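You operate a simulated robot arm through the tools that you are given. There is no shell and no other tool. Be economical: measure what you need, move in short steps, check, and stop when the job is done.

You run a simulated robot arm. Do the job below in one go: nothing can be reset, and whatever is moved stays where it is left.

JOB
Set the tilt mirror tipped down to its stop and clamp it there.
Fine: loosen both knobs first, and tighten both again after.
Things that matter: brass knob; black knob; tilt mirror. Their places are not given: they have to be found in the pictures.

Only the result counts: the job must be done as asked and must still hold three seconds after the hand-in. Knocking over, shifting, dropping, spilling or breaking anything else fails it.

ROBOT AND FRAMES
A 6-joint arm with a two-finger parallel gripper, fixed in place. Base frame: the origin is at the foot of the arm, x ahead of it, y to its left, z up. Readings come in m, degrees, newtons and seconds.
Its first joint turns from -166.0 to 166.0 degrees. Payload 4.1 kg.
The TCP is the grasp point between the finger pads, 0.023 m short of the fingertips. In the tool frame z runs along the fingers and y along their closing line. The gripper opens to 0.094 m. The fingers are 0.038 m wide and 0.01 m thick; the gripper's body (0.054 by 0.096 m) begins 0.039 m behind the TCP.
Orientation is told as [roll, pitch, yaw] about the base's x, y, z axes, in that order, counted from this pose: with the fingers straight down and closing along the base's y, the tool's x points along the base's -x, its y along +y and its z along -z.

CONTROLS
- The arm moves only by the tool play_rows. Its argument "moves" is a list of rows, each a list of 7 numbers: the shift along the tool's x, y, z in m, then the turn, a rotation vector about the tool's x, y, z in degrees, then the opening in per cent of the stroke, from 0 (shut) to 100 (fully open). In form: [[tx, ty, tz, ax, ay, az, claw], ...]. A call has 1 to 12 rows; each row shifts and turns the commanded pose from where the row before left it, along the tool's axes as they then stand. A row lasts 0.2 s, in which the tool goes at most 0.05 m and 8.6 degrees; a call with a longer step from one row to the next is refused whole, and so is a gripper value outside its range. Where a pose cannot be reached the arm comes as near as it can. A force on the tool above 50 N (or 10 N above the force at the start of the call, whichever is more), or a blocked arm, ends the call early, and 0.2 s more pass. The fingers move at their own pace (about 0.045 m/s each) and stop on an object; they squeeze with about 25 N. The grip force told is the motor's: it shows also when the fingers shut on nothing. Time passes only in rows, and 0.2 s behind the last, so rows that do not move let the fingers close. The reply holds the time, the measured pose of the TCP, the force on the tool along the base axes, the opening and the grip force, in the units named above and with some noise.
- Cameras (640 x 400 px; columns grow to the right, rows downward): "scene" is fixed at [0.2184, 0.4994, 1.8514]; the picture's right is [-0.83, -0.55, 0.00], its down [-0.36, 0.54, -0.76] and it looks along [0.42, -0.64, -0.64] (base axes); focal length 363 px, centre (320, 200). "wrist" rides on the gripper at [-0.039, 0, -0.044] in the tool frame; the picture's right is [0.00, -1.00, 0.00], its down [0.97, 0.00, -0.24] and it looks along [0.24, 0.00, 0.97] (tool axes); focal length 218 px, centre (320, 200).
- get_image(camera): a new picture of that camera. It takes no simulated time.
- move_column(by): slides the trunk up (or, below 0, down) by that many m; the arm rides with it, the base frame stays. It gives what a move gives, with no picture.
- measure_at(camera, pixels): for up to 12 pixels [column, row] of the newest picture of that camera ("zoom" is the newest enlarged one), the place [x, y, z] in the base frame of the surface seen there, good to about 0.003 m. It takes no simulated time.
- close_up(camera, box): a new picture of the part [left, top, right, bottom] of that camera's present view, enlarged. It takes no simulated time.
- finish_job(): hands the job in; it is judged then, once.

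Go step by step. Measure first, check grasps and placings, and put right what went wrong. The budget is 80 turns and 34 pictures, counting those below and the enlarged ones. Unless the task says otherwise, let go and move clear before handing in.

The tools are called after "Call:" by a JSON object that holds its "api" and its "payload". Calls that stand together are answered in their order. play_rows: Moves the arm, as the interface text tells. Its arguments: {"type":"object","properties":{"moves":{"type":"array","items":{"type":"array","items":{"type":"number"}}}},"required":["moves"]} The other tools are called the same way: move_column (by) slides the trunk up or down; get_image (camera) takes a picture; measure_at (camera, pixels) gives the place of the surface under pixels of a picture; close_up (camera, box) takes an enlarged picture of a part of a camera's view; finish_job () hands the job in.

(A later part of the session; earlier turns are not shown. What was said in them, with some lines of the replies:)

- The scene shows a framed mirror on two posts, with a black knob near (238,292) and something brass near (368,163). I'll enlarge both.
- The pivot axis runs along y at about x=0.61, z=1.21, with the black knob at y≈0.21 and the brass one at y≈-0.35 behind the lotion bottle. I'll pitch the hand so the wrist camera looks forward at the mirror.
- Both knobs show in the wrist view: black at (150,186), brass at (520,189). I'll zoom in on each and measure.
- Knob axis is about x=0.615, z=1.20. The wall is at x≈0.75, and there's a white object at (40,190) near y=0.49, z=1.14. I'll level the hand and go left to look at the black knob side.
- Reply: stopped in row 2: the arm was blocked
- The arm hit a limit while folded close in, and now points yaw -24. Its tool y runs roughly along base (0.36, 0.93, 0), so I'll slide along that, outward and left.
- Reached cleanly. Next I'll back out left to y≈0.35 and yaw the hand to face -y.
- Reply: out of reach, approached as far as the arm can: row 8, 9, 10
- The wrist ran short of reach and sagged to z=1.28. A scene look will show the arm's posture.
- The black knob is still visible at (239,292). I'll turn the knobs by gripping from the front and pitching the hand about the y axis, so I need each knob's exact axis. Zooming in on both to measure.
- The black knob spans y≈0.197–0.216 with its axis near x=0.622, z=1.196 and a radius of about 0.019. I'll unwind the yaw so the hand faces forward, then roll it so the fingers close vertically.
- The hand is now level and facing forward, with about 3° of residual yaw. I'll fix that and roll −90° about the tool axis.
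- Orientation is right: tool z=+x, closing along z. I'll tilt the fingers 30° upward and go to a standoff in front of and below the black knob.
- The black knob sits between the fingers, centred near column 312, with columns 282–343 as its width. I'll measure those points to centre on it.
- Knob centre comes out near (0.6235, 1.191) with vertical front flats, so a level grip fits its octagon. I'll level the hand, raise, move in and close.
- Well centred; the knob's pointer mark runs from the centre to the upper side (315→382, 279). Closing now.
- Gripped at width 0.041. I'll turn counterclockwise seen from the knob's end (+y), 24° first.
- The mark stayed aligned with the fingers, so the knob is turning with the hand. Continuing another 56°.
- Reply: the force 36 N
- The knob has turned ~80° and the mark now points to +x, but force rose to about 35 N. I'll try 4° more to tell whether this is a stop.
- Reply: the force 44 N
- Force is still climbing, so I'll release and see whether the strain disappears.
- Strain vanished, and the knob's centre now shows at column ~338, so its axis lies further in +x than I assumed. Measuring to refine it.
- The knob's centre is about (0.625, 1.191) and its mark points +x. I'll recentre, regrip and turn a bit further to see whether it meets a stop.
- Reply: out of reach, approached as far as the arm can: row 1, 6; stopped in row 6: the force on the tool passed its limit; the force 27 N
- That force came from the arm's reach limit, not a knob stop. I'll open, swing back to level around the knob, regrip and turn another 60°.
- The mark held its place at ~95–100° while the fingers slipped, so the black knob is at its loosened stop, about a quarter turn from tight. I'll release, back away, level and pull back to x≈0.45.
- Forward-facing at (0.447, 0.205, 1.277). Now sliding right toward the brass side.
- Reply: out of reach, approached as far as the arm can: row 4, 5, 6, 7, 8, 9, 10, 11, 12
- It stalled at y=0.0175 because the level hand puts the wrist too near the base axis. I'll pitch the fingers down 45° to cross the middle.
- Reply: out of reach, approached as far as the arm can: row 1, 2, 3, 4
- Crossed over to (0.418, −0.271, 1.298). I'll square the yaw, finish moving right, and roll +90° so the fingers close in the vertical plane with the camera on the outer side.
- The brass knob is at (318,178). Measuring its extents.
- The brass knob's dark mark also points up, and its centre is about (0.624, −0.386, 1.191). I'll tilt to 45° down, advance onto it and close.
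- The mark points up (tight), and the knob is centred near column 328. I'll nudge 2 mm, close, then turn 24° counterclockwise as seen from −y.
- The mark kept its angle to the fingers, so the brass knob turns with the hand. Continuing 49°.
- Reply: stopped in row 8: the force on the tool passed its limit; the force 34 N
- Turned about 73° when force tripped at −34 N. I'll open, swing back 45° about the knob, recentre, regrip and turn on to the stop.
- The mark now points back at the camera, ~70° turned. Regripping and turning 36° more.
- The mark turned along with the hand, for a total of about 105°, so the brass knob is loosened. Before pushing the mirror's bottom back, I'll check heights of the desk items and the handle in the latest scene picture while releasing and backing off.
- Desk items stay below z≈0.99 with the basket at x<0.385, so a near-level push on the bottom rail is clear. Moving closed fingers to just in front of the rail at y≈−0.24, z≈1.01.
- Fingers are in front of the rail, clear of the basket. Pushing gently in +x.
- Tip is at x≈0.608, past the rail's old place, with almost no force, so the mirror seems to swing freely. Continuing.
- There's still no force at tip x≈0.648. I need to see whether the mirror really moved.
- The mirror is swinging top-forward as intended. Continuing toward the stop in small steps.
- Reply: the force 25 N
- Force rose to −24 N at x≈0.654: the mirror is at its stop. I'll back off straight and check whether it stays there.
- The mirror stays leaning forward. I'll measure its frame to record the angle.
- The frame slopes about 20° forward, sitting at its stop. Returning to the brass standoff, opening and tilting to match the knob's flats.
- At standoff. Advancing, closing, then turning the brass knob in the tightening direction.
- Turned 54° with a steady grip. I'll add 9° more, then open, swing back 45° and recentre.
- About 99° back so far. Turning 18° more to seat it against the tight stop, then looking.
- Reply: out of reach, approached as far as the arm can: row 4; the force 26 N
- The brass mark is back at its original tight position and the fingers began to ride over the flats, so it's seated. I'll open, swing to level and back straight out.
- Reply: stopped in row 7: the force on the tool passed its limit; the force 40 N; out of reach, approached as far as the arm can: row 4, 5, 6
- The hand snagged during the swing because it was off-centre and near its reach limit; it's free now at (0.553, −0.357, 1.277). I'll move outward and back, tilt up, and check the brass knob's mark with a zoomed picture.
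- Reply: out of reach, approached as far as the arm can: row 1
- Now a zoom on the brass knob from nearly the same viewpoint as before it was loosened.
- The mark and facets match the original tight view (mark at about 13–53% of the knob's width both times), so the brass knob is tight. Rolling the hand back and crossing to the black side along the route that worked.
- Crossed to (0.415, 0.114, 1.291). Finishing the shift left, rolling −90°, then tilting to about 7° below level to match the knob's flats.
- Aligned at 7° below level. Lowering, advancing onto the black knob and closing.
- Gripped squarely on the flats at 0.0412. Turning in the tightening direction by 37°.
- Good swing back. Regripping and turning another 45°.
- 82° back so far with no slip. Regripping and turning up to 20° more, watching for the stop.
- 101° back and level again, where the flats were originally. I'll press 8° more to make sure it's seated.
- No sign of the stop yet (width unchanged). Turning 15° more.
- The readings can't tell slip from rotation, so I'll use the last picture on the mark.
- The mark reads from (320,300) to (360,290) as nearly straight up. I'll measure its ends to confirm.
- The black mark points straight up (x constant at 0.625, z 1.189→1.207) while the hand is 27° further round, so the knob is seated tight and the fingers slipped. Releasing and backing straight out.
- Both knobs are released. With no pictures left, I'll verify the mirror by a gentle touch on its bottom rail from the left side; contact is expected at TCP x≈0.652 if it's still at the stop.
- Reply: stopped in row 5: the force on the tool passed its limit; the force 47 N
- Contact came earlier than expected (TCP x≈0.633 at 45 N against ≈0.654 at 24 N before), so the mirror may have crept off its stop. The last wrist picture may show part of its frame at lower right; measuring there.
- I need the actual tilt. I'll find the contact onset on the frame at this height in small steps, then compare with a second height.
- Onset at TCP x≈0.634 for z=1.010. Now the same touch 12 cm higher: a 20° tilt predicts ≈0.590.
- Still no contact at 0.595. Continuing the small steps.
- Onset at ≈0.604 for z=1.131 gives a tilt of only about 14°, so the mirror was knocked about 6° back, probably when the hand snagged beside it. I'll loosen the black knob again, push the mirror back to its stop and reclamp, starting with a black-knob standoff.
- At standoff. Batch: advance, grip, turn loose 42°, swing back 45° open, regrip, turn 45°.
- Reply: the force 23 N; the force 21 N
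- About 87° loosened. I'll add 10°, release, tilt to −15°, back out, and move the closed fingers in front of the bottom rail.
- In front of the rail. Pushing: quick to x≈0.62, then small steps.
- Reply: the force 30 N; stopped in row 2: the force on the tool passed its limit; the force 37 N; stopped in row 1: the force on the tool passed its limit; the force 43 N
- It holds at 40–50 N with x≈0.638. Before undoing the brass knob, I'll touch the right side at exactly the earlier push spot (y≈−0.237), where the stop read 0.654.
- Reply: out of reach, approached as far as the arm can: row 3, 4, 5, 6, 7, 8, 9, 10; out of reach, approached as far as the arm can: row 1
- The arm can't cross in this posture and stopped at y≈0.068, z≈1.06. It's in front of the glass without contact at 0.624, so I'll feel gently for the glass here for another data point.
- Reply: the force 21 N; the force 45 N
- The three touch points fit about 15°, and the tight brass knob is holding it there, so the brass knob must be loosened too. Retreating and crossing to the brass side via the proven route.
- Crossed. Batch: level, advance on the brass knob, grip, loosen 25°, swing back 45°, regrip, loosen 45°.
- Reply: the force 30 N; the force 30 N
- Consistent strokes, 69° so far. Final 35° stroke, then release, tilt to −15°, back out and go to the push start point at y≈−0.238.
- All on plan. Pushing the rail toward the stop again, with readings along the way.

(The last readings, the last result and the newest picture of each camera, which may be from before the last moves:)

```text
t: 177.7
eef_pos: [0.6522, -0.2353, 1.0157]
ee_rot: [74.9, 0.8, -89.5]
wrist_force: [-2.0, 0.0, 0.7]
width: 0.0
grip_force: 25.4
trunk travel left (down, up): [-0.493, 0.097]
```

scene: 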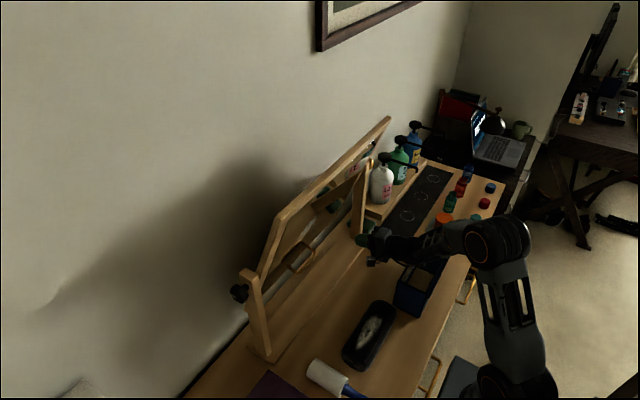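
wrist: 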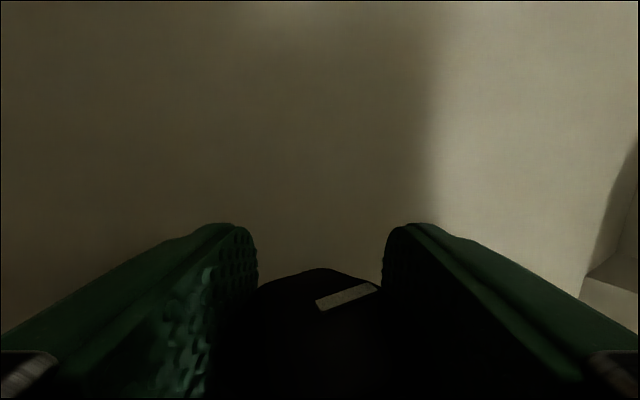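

Nearly there (0.652, −2 N). A little further to seat it.

Call:
{"api": "play_rows", "payload": {"moves": [[0, 0.001, 0.0038, 0, 0, 0, 0], [0, 0, 0, 0, 0, 0, 0]]}}

Call:
{"api": "play_rows", "payload": {"moves": [[0, 0.0005, 0.0019, 0, 0, 0, 0], [0, 0, 0, 0, 0, 0, 0], [0, 0, 0, 0, 0, 0, 0]]}}

Call:
{"api": "play_rows", "payload": {"moves": [[0, -0.0026, -0.0097, 0, 0, 0, 0], [0, -0.0053, -0.0193, 0, 0, 0, 0], [0, -0.0106, -0.0386, 0, 0, 0, 0], [0, -0.0106, -0.0386, 0, 0, 0, 0], [-0.0243, 0.0318, -0.019, 0, 0, 0, 0], [-0.0243, 0.0318, -0.019, 0, 0, 0, 0], [-0.0243, 0.0318, -0.019, 0, 0, 0, 100], [-0.0243, 0.0318, -0.019, 0, 0, 0, 100], [-0.0243, 0.0318, -0.019, 0, 0, 0, 100], [-0.0243, 0.0318, -0.019, 0, 0, 0, 100], [0, 0, 0, 0, 0, 0, 100]]}}

```text
t: 178.3
eef_pos: [0.6528, -0.2346, 1.0161]
ee_rot: [74.9, 0.8, -89.6]
wrist_force: [-29.7, 4.3, -1.7]
width: 0.0
grip_force: 25.3
trunk travel left (down, up): [-0.493, 0.097]
```

```text
t: 179.1
eef_pos: [0.6532, -0.2347, 1.015]
ee_rot: [74.8, 0.9, -89.6]
wrist_force: [-48.0, 4.4, -8.7]
width: 0.0
grip_force: 24.8
trunk travel left (down, up): [-0.493, 0.097]
```

```text
t: 181.5
eef_pos: [0.4896, -0.3847, 1.2281]
ee_rot: [74.9, 0.8, -89.5]
wrist_force: [0.5, 0.7, -0.2]
width: 0.0943
grip_force: 0.1
trunk travel left (down, up): [-0.493, 0.097]
```

The stop is firm at x≈0.653, and I'm back at the brass standoff. Batch: advance, tilt to the flats, grip, and two 44° tightening strokes kept at no steeper than −30°.

Call:
{"api": "play_rows", "payload": {"moves": [[0, 0, 0.0463, 0, 0, 0, 100], [0, 0, 0.0463, 0, 0, 0, 100], [0, 0, 0.0463, 0, 0, 0, 100], [0, 0, 0, -7.25, 0, 0, 100], [0, 0, 0, -7.25, 0, 0, 100], [0, 0, 0, -7.25, 0, 0, 100], [0, 0, 0, -7.25, 0, 0, 100], [0, 0, 0, 0, 0, 0, 0], [0, 0, 0, 0, 0, 0, 0], [0, 0, 0, 0, 0, 0, 0], [0, 0, 0, 0, 0, 0, 0], [0, 0, 0, 0, 0, 0, 0]]}}

Call:
{"api": "play_rows", "payload": {"moves": [[0, 0, 0, 7.3, 0, 0, 0], [0, 0, 0, 7.3, 0, 0, 0], [0, 0, 0, 7.3, 0, 0, 0], [0, 0, 0, 7.3, 0, 0, 0], [0, 0, 0, 7.3, 0, 0, 0], [0, 0, 0, 7.3, 0, 0, 0], [0, 0, 0, 0, 0, 0, 0], [0, 0, 0, 0, 0, 0, 100], [0, 0, 0, 0, 0, 0, 100], [0, 0, 0, 0, 0, 0, 100], [0, 0, 0, 0, 0, 0, 100]]}}

Call:
{"api": "play_rows", "payload": {"moves": [[0, 0, 0, -7.5, 0, 0, 100], [0, 0, 0, -7.5, 0, 0, 100], [0, 0, 0, -7.5, 0, 0, 100], [0, 0, 0, -7.5, 0, 0, 100], [0, 0, 0, -7.5, 0, 0, 100], [0, 0, 0, -7.5, 0, 0, 100], [0, 0, 0, 0, 0, 0, 0], [0, 0, 0, 0, 0, 0, 0], [0, 0, 0, 0, 0, 0, 0], [0, 0, 0, 0, 0, 0, 0], [0, 0, 0, 0, 0, 0, 0]]}}

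Call:
{"api": "play_rows", "payload": {"moves": [[0, 0, 0, 7.3, 0, 0, 0], [0, 0, 0, 7.3, 0, 0, 0], [0, 0, 0, 7.3, 0, 0, 0], [0, 0, 0, 7.3, 0, 0, 0], [0, 0, 0, 7.3, 0, 0, 0], [0, 0, 0, 7.3, 0, 0, 0], [0, 0, 0, 0, 0, 0, 0]]}}

```text
t: 184.1
eef_pos: [0.6253, -0.3826, 1.1904]
ee_rot: [103.9, 0.8, -89.4]
wrist_force: [-1.2, 1.7, -4.0]
width: 0.0411
grip_force: 45.0
trunk travel left (down, up): [-0.493, 0.097]
```

```text
t: 186.5
eef_pos: [0.6244, -0.3827, 1.1897]
ee_rot: [60.2, 0.8, -89.5]
wrist_force: [0.2, 0.6, 0.2]
width: 0.0941
grip_force: 0.1
trunk travel left (down, up): [-0.493, 0.097]
```

```text
t: 188.9
eef_pos: [0.6245, -0.3825, 1.1905]
ee_rot: [105.1, 0.8, -89.5]
wrist_force: [-1.2, 1.2, -2.0]
width: 0.0414
grip_force: 45.1
trunk travel left (down, up): [-0.493, 0.097]
```

```text
t: 190.5
eef_pos: [0.6247, -0.3836, 1.1904]
ee_rot: [61.2, 0.9, -89.4]
wrist_force: [-2.2, -1.2, -8.3]
width: 0.0413
grip_force: 44.7
trunk travel left (down, up): [-0.493, 0.097]
```

88° back. Third stroke of 30° to seat it, release, back out, then a light touch on the rail to confirm the mirror stayed at the stop.

Call:
{"api": "play_rows", "payload": {"moves": [[0, 0, 0, 0, 0, 0, 100], [0, 0, 0, 0, 0, 0, 100], [0, 0, 0, 0, 0, 0, 100], [0, 0, 0, 0, 0, 0, 100], [0, 0, 0, -7.5, 0, 0, 100], [0, 0, 0, -7.5, 0, 0, 100], [0, 0, 0, -7.5, 0, 0, 100], [0, 0, 0, -7.5, 0, 0, 100], [0, 0, 0, -7.5, 0, 0, 100], [0, 0, 0, -7.5, 0, 0, 100]]}}

Call:
{"api": "play_rows", "payload": {"moves": [[0, 0, 0, 0, 0, 0, 0], [0, 0, 0, 0, 0, 0, 0], [0, 0, 0, 0, 0, 0, 0], [0, 0, 0, 0, 0, 0, 0], [0, 0, 0, 0, 0, 0, 0], [0, 0, 0, 6, 0, 0, 0], [0, 0, 0, 6, 0, 0, 0], [0, 0, 0, 6, 0, 0, 0], [0, 0, 0, 6, 0, 0, 0], [0, 0, 0, 6, 0, 0, 0], [0, 0, 0, 0, 0, 0, 0]]}}

Call:
{"api": "play_rows", "payload": {"moves": [[0, 0, 0, 0, 0, 0, 100], [0, 0, 0, 0, 0, 0, 100], [0, 0, 0, 0, 0, 0, 100], [0, 0, 0, 0, 0, 0, 100], [0, 0, 0, 0, 0, 0, 100], [0, 0, -0.046, 0, 0, 0, 100], [0, 0, -0.047, 0, 0, 0, 100], [0, 0, -0.047, 0, 0, 0, 100]]}}

Call:
{"api": "play_rows", "payload": {"moves": [[0.0243, -0.0318, 0.019, 0, 0, 0, 0], [0.0243, -0.0318, 0.019, 0, 0, 0, 0], [0.0243, -0.0318, 0.019, 0, 0, 0, 0], [0.0243, -0.0318, 0.019, 0, 0, 0, 0], [0.0243, -0.0318, 0.019, 0, 0, 0, 0], [0.0243, -0.0318, 0.019, 0, 0, 0, 0], [0, 0.0045, 0.0169, 0, 0, 0, 0], [0, 0.0045, 0.0169, 0, 0, 0, 0], [0, 0.0045, 0.0169, 0, 0, 0, 0], [0, 0.0045, 0.0169, 0, 0, 0, 0], [0, 0.0018, 0.0067, 0, 0, 0, 0], [0, 0.0018, 0.0067, 0, 0, 0, 0]]}}

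Call:
{"api": "play_rows", "payload": {"moves": [[0, 0.0018, 0.0067, 0, 0, 0, 0], [0, 0.0018, 0.0067, 0, 0, 0, 0], [0, 0, 0, 0, 0, 0, 0]]}}

```text
t: 192.7
eef_pos: [0.6249, -0.3828, 1.1901]
ee_rot: [106.4, 0.8, -89.5]
wrist_force: [1.1, -2.5, -0.7]
width: 0.0942
grip_force: 0.0
trunk travel left (down, up): [-0.493, 0.097]
```

```text
t: 195.1
eef_pos: [0.6236, -0.3826, 1.1902]
ee_rot: [76.2, 0.8, -89.4]
wrist_force: [-0.6, 0.7, -8.6]
width: 0.0414
grip_force: 44.7
trunk travel left (down, up): [-0.493, 0.097]
```

```text
t: 196.9
eef_pos: [0.4875, -0.3842, 1.225]
ee_rot: [76.3, 0.9, -89.4]
wrist_force: [-0.5, -0.2, 0.7]
width: 0.0939
grip_force: 0.1
trunk travel left (down, up): [-0.493, 0.097]
```

```text
t: 199.5
eef_pos: [0.6358, -0.2339, 1.0145]
ee_rot: [76.4, 0.8, -89.5]
wrist_force: [-0.3, -0.4, -0.7]
width: 0.0
grip_force: 25.3
trunk travel left (down, up): [-0.493, 0.097]
```

```text
t: 200.3
eef_pos: [0.6498, -0.2338, 1.0159]
ee_rot: [76.3, 0.8, -89.5]
wrist_force: [1.0, -1.4, 0.1]
width: 0.0
grip_force: 24.7
trunk travel left (down, up): [-0.493, 0.097]
5 turns are left
```

No contact up to 0.650 with the brass knob clamped, so the mirror is still at its stop (0.653). Five turns left: crossing to the black knob in one batch.

Call:
{"api": "play_rows", "payload": {"moves": [[0, -0.0088, -0.0325, 0, 0, 0, 0], [0, -0.0088, -0.0325, 0, 0, 0, 0], [0, -0.0088, -0.0325, 0, 0, 0, 0], [-0.0243, 0.0318, -0.019, 0, 0, 0, 0], [-0.0243, 0.0318, -0.019, 0, 0, 0, 0], [-0.0243, 0.0318, -0.019, 0, 0, 0, 0], [-0.0243, 0.0318, -0.019, 0, 0, 0, 0], [-0.0243, 0.0318, -0.019, 0, 0, 0, 100], [-0.0243, 0.0318, -0.019, 0, 0, 0, 100], [0, 0, -0.035, 0, 0, 0, 100], [0, 0, -0.035, 0, 0, 0, 100]]}}

Call:
{"api": "play_rows", "payload": {"moves": [[0, 0.022, 0, 6.5, 0, 0, 100], [0, 0.022, 0, 6.5, 0, 0, 100], [0, 0, 0, 0, 0, -8.2, 100], [0, 0, 0, 0, 0, -8.2, 100], [0, 0, 0, 0, 0, -8.2, 100], [0, 0, 0, 0, 0, -8.2, 100], [0, 0, 0, 0, 0, -8.2, 100], [0, 0, 0, 0, 0, -8.2, 100], [0, 0, 0, 0, 0, -8.2, 100], [0, 0, 0, 0, 0, -8.2, 100], [0, 0, 0, 0, 0, -8.2, 100]]}}

Call:
{"api": "play_rows", "payload": {"moves": [[0, 0, 0, 0, 0, -8.2, 100], [0, 0, 0, 0, 0, -8, 100], [0, 0.045, 0, 0, 0, 0, 100], [0, 0.045, 0, 0, 0, 0, 100], [0, 0.045, 0, 0, 0, 0, 100], [0, 0.045, 0, 0, 0, 0, 100], [0, 0.045, 0, 0, 0, 0, 100], [0, 0.045, 0, 0, 0, 0, 100], [0, 0.045, 0, 0, 0, 0, 100], [0, 0.045, 0, 0, 0, 0, 100], [0, 0.045, 0, 0, 0, 0, 100], [0, 0.045, 0, 0, 0, 0, 100]]}}

Call:
{"api": "play_rows", "payload": {"moves": [[0, 0.045, 0, 0, 0, 0, 100], [0, 0.045, 0, 0, 0, 0, 100], [0, 0.045, 0, 0, 0, 0, 100], [0, 0.01, 0, 0, 0, 0, 100], [0, 0, 0, 0, 0, -8.2, 100], [0, 0, 0, 0, 0, -8.2, 100], [0, 0, 0, 0, 0, -8.2, 100], [0, 0, 0, 0, 0, -8.2, 100], [0, 0, 0, 0, 0, -8.2, 100], [0, 0, 0, 0, 0, -8.2, 100], [0, 0, 0, 0, 0, -8.2, 100], [0, 0, 0, 0, 0, -8.2, 100]]}}

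Call:
{"api": "play_rows", "payload": {"moves": [[0, 0, 0, 0, 0, -8.2, 100], [0, 0, 0, 0, 0, -8.2, 100], [0, 0, 0, 0, 0, -8, 100], [0, 0, 0, 6.7, 0, 0, 100], [0, 0, 0, 6.7, 0, 0, 100], [0, 0, 0, 6.6, 0, 0, 100], [0, 0, 0, 0, 0, 0, 100]]}}

```text
t: 202.7
eef_pos: [0.4154, -0.3876, 1.2406]
ee_rot: [76.3, 0.8, -89.5]
wrist_force: [-0.5, 0.2, -0.3]
width: 0.0869
grip_force: 0.3
trunk travel left (down, up): [-0.493, 0.097]
```

```text
t: 205.1
eef_pos: [0.4304, -0.3863, 1.2815]
ee_rot: [30.1, -58.9, -33.2]
wrist_force: [0.0, -0.4, -1.2]
width: 0.0942
grip_force: 0.1
trunk travel left (down, up): [-0.493, 0.097]
```

```text
t: 207.7
eef_pos: [0.4237, 0.0622, 1.2875]
ee_rot: [1.7, -63.5, -0.8]
wrist_force: [0.1, 0.4, -0.6]
width: 0.0939
grip_force: 0.0
trunk travel left (down, up): [-0.493, 0.097]
```

```text
t: 210.3
eef_pos: [0.4248, 0.2099, 1.2895]
ee_rot: [-61.0, -22.3, 79.0]
wrist_force: [0.6, -0.3, 0.3]
width: 0.0942
grip_force: 0.1
trunk travel left (down, up): [-0.493, 0.097]
```

```text
t: 211.9
eef_pos: [0.4233, 0.2086, 1.2899]
ee_rot: [-83.4, -0.7, 90.6]
wrist_force: [-0.2, 0.6, -0.1]
width: 0.0939
grip_force: 0.0
trunk travel left (down, up): [-0.493, 0.097]
4 turns are left
```

Exactly in place. Batch: advance on the black knob, grip, tighten 37°, swing back 45°, regrip, tighten 45°.

Call:
{"api": "play_rows", "payload": {"moves": [[-0.0025, 0.0375, 0, 0, 0, 0, 100], [-0.0025, 0.0375, 0, 0, 0, 0, 100], [0, 0, 0.0423, 0, 0, 0, 100], [0, 0, 0.0423, 0, 0, 0, 100], [0, 0, 0.0423, 0, 0, 0, 100], [0, 0, 0.0423, 0, 0, 0, 100], [0, 0, 0.0423, 0, 0, 0, 100], [0, 0, 0, 0, 0, 0, 100]]}}

Call:
{"api": "play_rows", "payload": {"moves": [[0, 0, 0, 0, 0, 0, 0], [0, 0, 0, 0, 0, 0, 0], [0, 0, 0, 0, 0, 0, 0], [0, 0, 0, 0, 0, 0, 0], [0, 0, 0, 0, 0, 0, 0], [0, 0, 0, 6.1, 0, 0, 0], [0, 0, 0, 6.1, 0, 0, 0], [0, 0, 0, 6.1, 0, 0, 0], [0, 0, 0, 6.1, 0, 0, 0], [0, 0, 0, 6.1, 0, 0, 0], [0, 0, 0, 6.1, 0, 0, 0], [0, 0, 0, 0, 0, 0, 0]]}}

Call:
{"api": "play_rows", "payload": {"moves": [[0, 0, 0, 0, 0, 0, 100], [0, 0, 0, 0, 0, 0, 100], [0, 0, 0, 0, 0, 0, 100], [0, 0, 0, 0, 0, 0, 100], [0, 0, 0, -7.5, 0, 0, 100], [0, 0, 0, -7.5, 0, 0, 100], [0, 0, 0, -7.5, 0, 0, 100], [0, 0, 0, -7.5, 0, 0, 100], [0, 0, 0, -7.5, 0, 0, 100], [0, 0, 0, -7.5, 0, 0, 100], [0, 0, 0, 0, 0, 0, 100]]}}

Call:
{"api": "play_rows", "payload": {"moves": [[0, 0, 0, 0, 0, 0, 0], [0, 0, 0, 0, 0, 0, 0], [0, 0, 0, 0, 0, 0, 0], [0, 0, 0, 0, 0, 0, 0], [0, 0, 0, 0, 0, 0, 0], [0, 0, 0, 7.5, 0, 0, 0], [0, 0, 0, 7.5, 0, 0, 0], [0, 0, 0, 7.5, 0, 0, 0], [0, 0, 0, 7.5, 0, 0, 0], [0, 0, 0, 7.5, 0, 0, 0], [0, 0, 0, 7.5, 0, 0, 0], [0, 0, 0, 0, 0, 0, 0]]}}

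```text
t: 213.7
eef_pos: [0.6246, 0.2158, 1.1916]
ee_rot: [-83.4, -0.9, 90.5]
wrist_force: [-0.3, 0.0, -0.8]
width: 0.0942
grip_force: 0.1
trunk travel left (down, up): [-0.493, 0.097]
```

```text
t: 216.3
eef_pos: [0.6245, 0.2166, 1.1913]
ee_rot: [-120.0, -0.8, 90.5]
wrist_force: [-15.3, -7.2, -17.9]
width: 0.0411
grip_force: 45.2
trunk travel left (down, up): [-0.493, 0.097]
```

```text
t: 218.7
eef_pos: [0.6256, 0.2169, 1.1914]
ee_rot: [-74.9, -0.8, 90.6]
wrist_force: [0.2, 0.6, -0.1]
width: 0.094
grip_force: 0.1
trunk travel left (down, up): [-0.493, 0.097]
```

```text
t: 221.3
eef_pos: [0.624, 0.2182, 1.1916]
ee_rot: [-120.0, -0.8, 90.6]
wrist_force: [-8.5, -1.0, -9.2]
width: 0.0409
grip_force: 44.5
trunk travel left (down, up): [-0.493, 0.097]
3 turns are left
```

82° back. Last stroke of 42° past the tight stop, then release and back straight out.

Call:
{"api": "play_rows", "payload": {"moves": [[0, 0, 0, 0, 0, 0, 100], [0, 0, 0, 0, 0, 0, 100], [0, 0, 0, 0, 0, 0, 100], [0, 0, 0, 0, 0, 0, 100], [0, 0, 0, -7.5, 0, 0, 100], [0, 0, 0, -7.5, 0, 0, 100], [0, 0, 0, -7.5, 0, 0, 100], [0, 0, 0, -7.5, 0, 0, 100], [0, 0, 0, -7.5, 0, 0, 100], [0, 0, 0, -7.5, 0, 0, 100], [0, 0, 0, 0, 0, 0, 100]]}}

Call:
{"api": "play_rows", "payload": {"moves": [[0, 0, 0, 0, 0, 0, 0], [0, 0, 0, 0, 0, 0, 0], [0, 0, 0, 0, 0, 0, 0], [0, 0, 0, 0, 0, 0, 0], [0, 0, 0, 0, 0, 0, 0], [0, 0, 0, 7, 0, 0, 0], [0, 0, 0, 7, 0, 0, 0], [0, 0, 0, 7, 0, 0, 0], [0, 0, 0, 7, 0, 0, 0], [0, 0, 0, 7, 0, 0, 0], [0, 0, 0, 7, 0, 0, 0], [0, 0, 0, 0, 0, 0, 0]]}}

Call:
{"api": "play_rows", "payload": {"moves": [[0, 0, 0, 0, 0, 0, 100], [0, 0, 0, 0, 0, 0, 100], [0, 0, 0, 0, 0, 0, 100], [0, 0, 0, 0, 0, 0, 100], [0, 0, 0, 0, 0, 0, 100], [0, 0, -0.03, 0, 0, 0, 100], [0, 0, -0.04, 0, 0, 0, 100], [0, 0, -0.04, 0, 0, 0, 100], [0, 0, -0.04, 0, 0, 0, 100], [0, 0, 0, 0, 0, 0, 100]]}}

```text
t: 223.7
eef_pos: [0.6251, 0.2176, 1.1904]
ee_rot: [-74.8, -0.8, 90.6]
wrist_force: [-0.5, 0.1, 0.0]
width: 0.0938
grip_force: 0.1
trunk travel left (down, up): [-0.493, 0.097]
```

```text
t: 226.3
eef_pos: [0.6259, 0.2181, 1.1901]
ee_rot: [-117.1, -0.8, 90.6]
wrist_force: [5.4, 2.4, 2.7]
width: 0.041
grip_force: 45.3
trunk travel left (down, up): [-0.493, 0.097]
```

```text
t: 228.5
eef_pos: [0.4905, 0.2166, 1.1228]
ee_rot: [-117.0, -0.8, 90.5]
wrist_force: [1.0, 0.4, 0.2]
width: 0.0941
grip_force: 0.1
trunk travel left (down, up): [-0.493, 0.097]
2 turns are left
```

The force signature matches the earlier seated black knob, and the hand is clear with no load. Handing in.

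Call:
{"api": "finish_job", "payload": {}}

```text
The job is handed in.
```

I handed in with the mirror tipped forward to its stop, about 20°, and both knobs turned back tight. My picture budget ran out before the final clamp, so that last part rests on touch and force readings.

- **Mirror:** my first clamp appeared to leave it at about 15°. I loosened both knobs again and pushed it back until it hit the stop, at tool x = 0.653. With the brass knob re-tightened, a light touch met nothing up to 0.650, so it was still at the stop. I didn't check it again after tightening the black knob.
- **Knobs:** I turned each one further back than I had loosened it. I saw both marks at their tight position only after the first clamp, not after this one.
- **Contact along the way:** while working on the brass knob the first time, the hand snagged at about 36 N and then pulled free. I saw no sign that anything else had moved.
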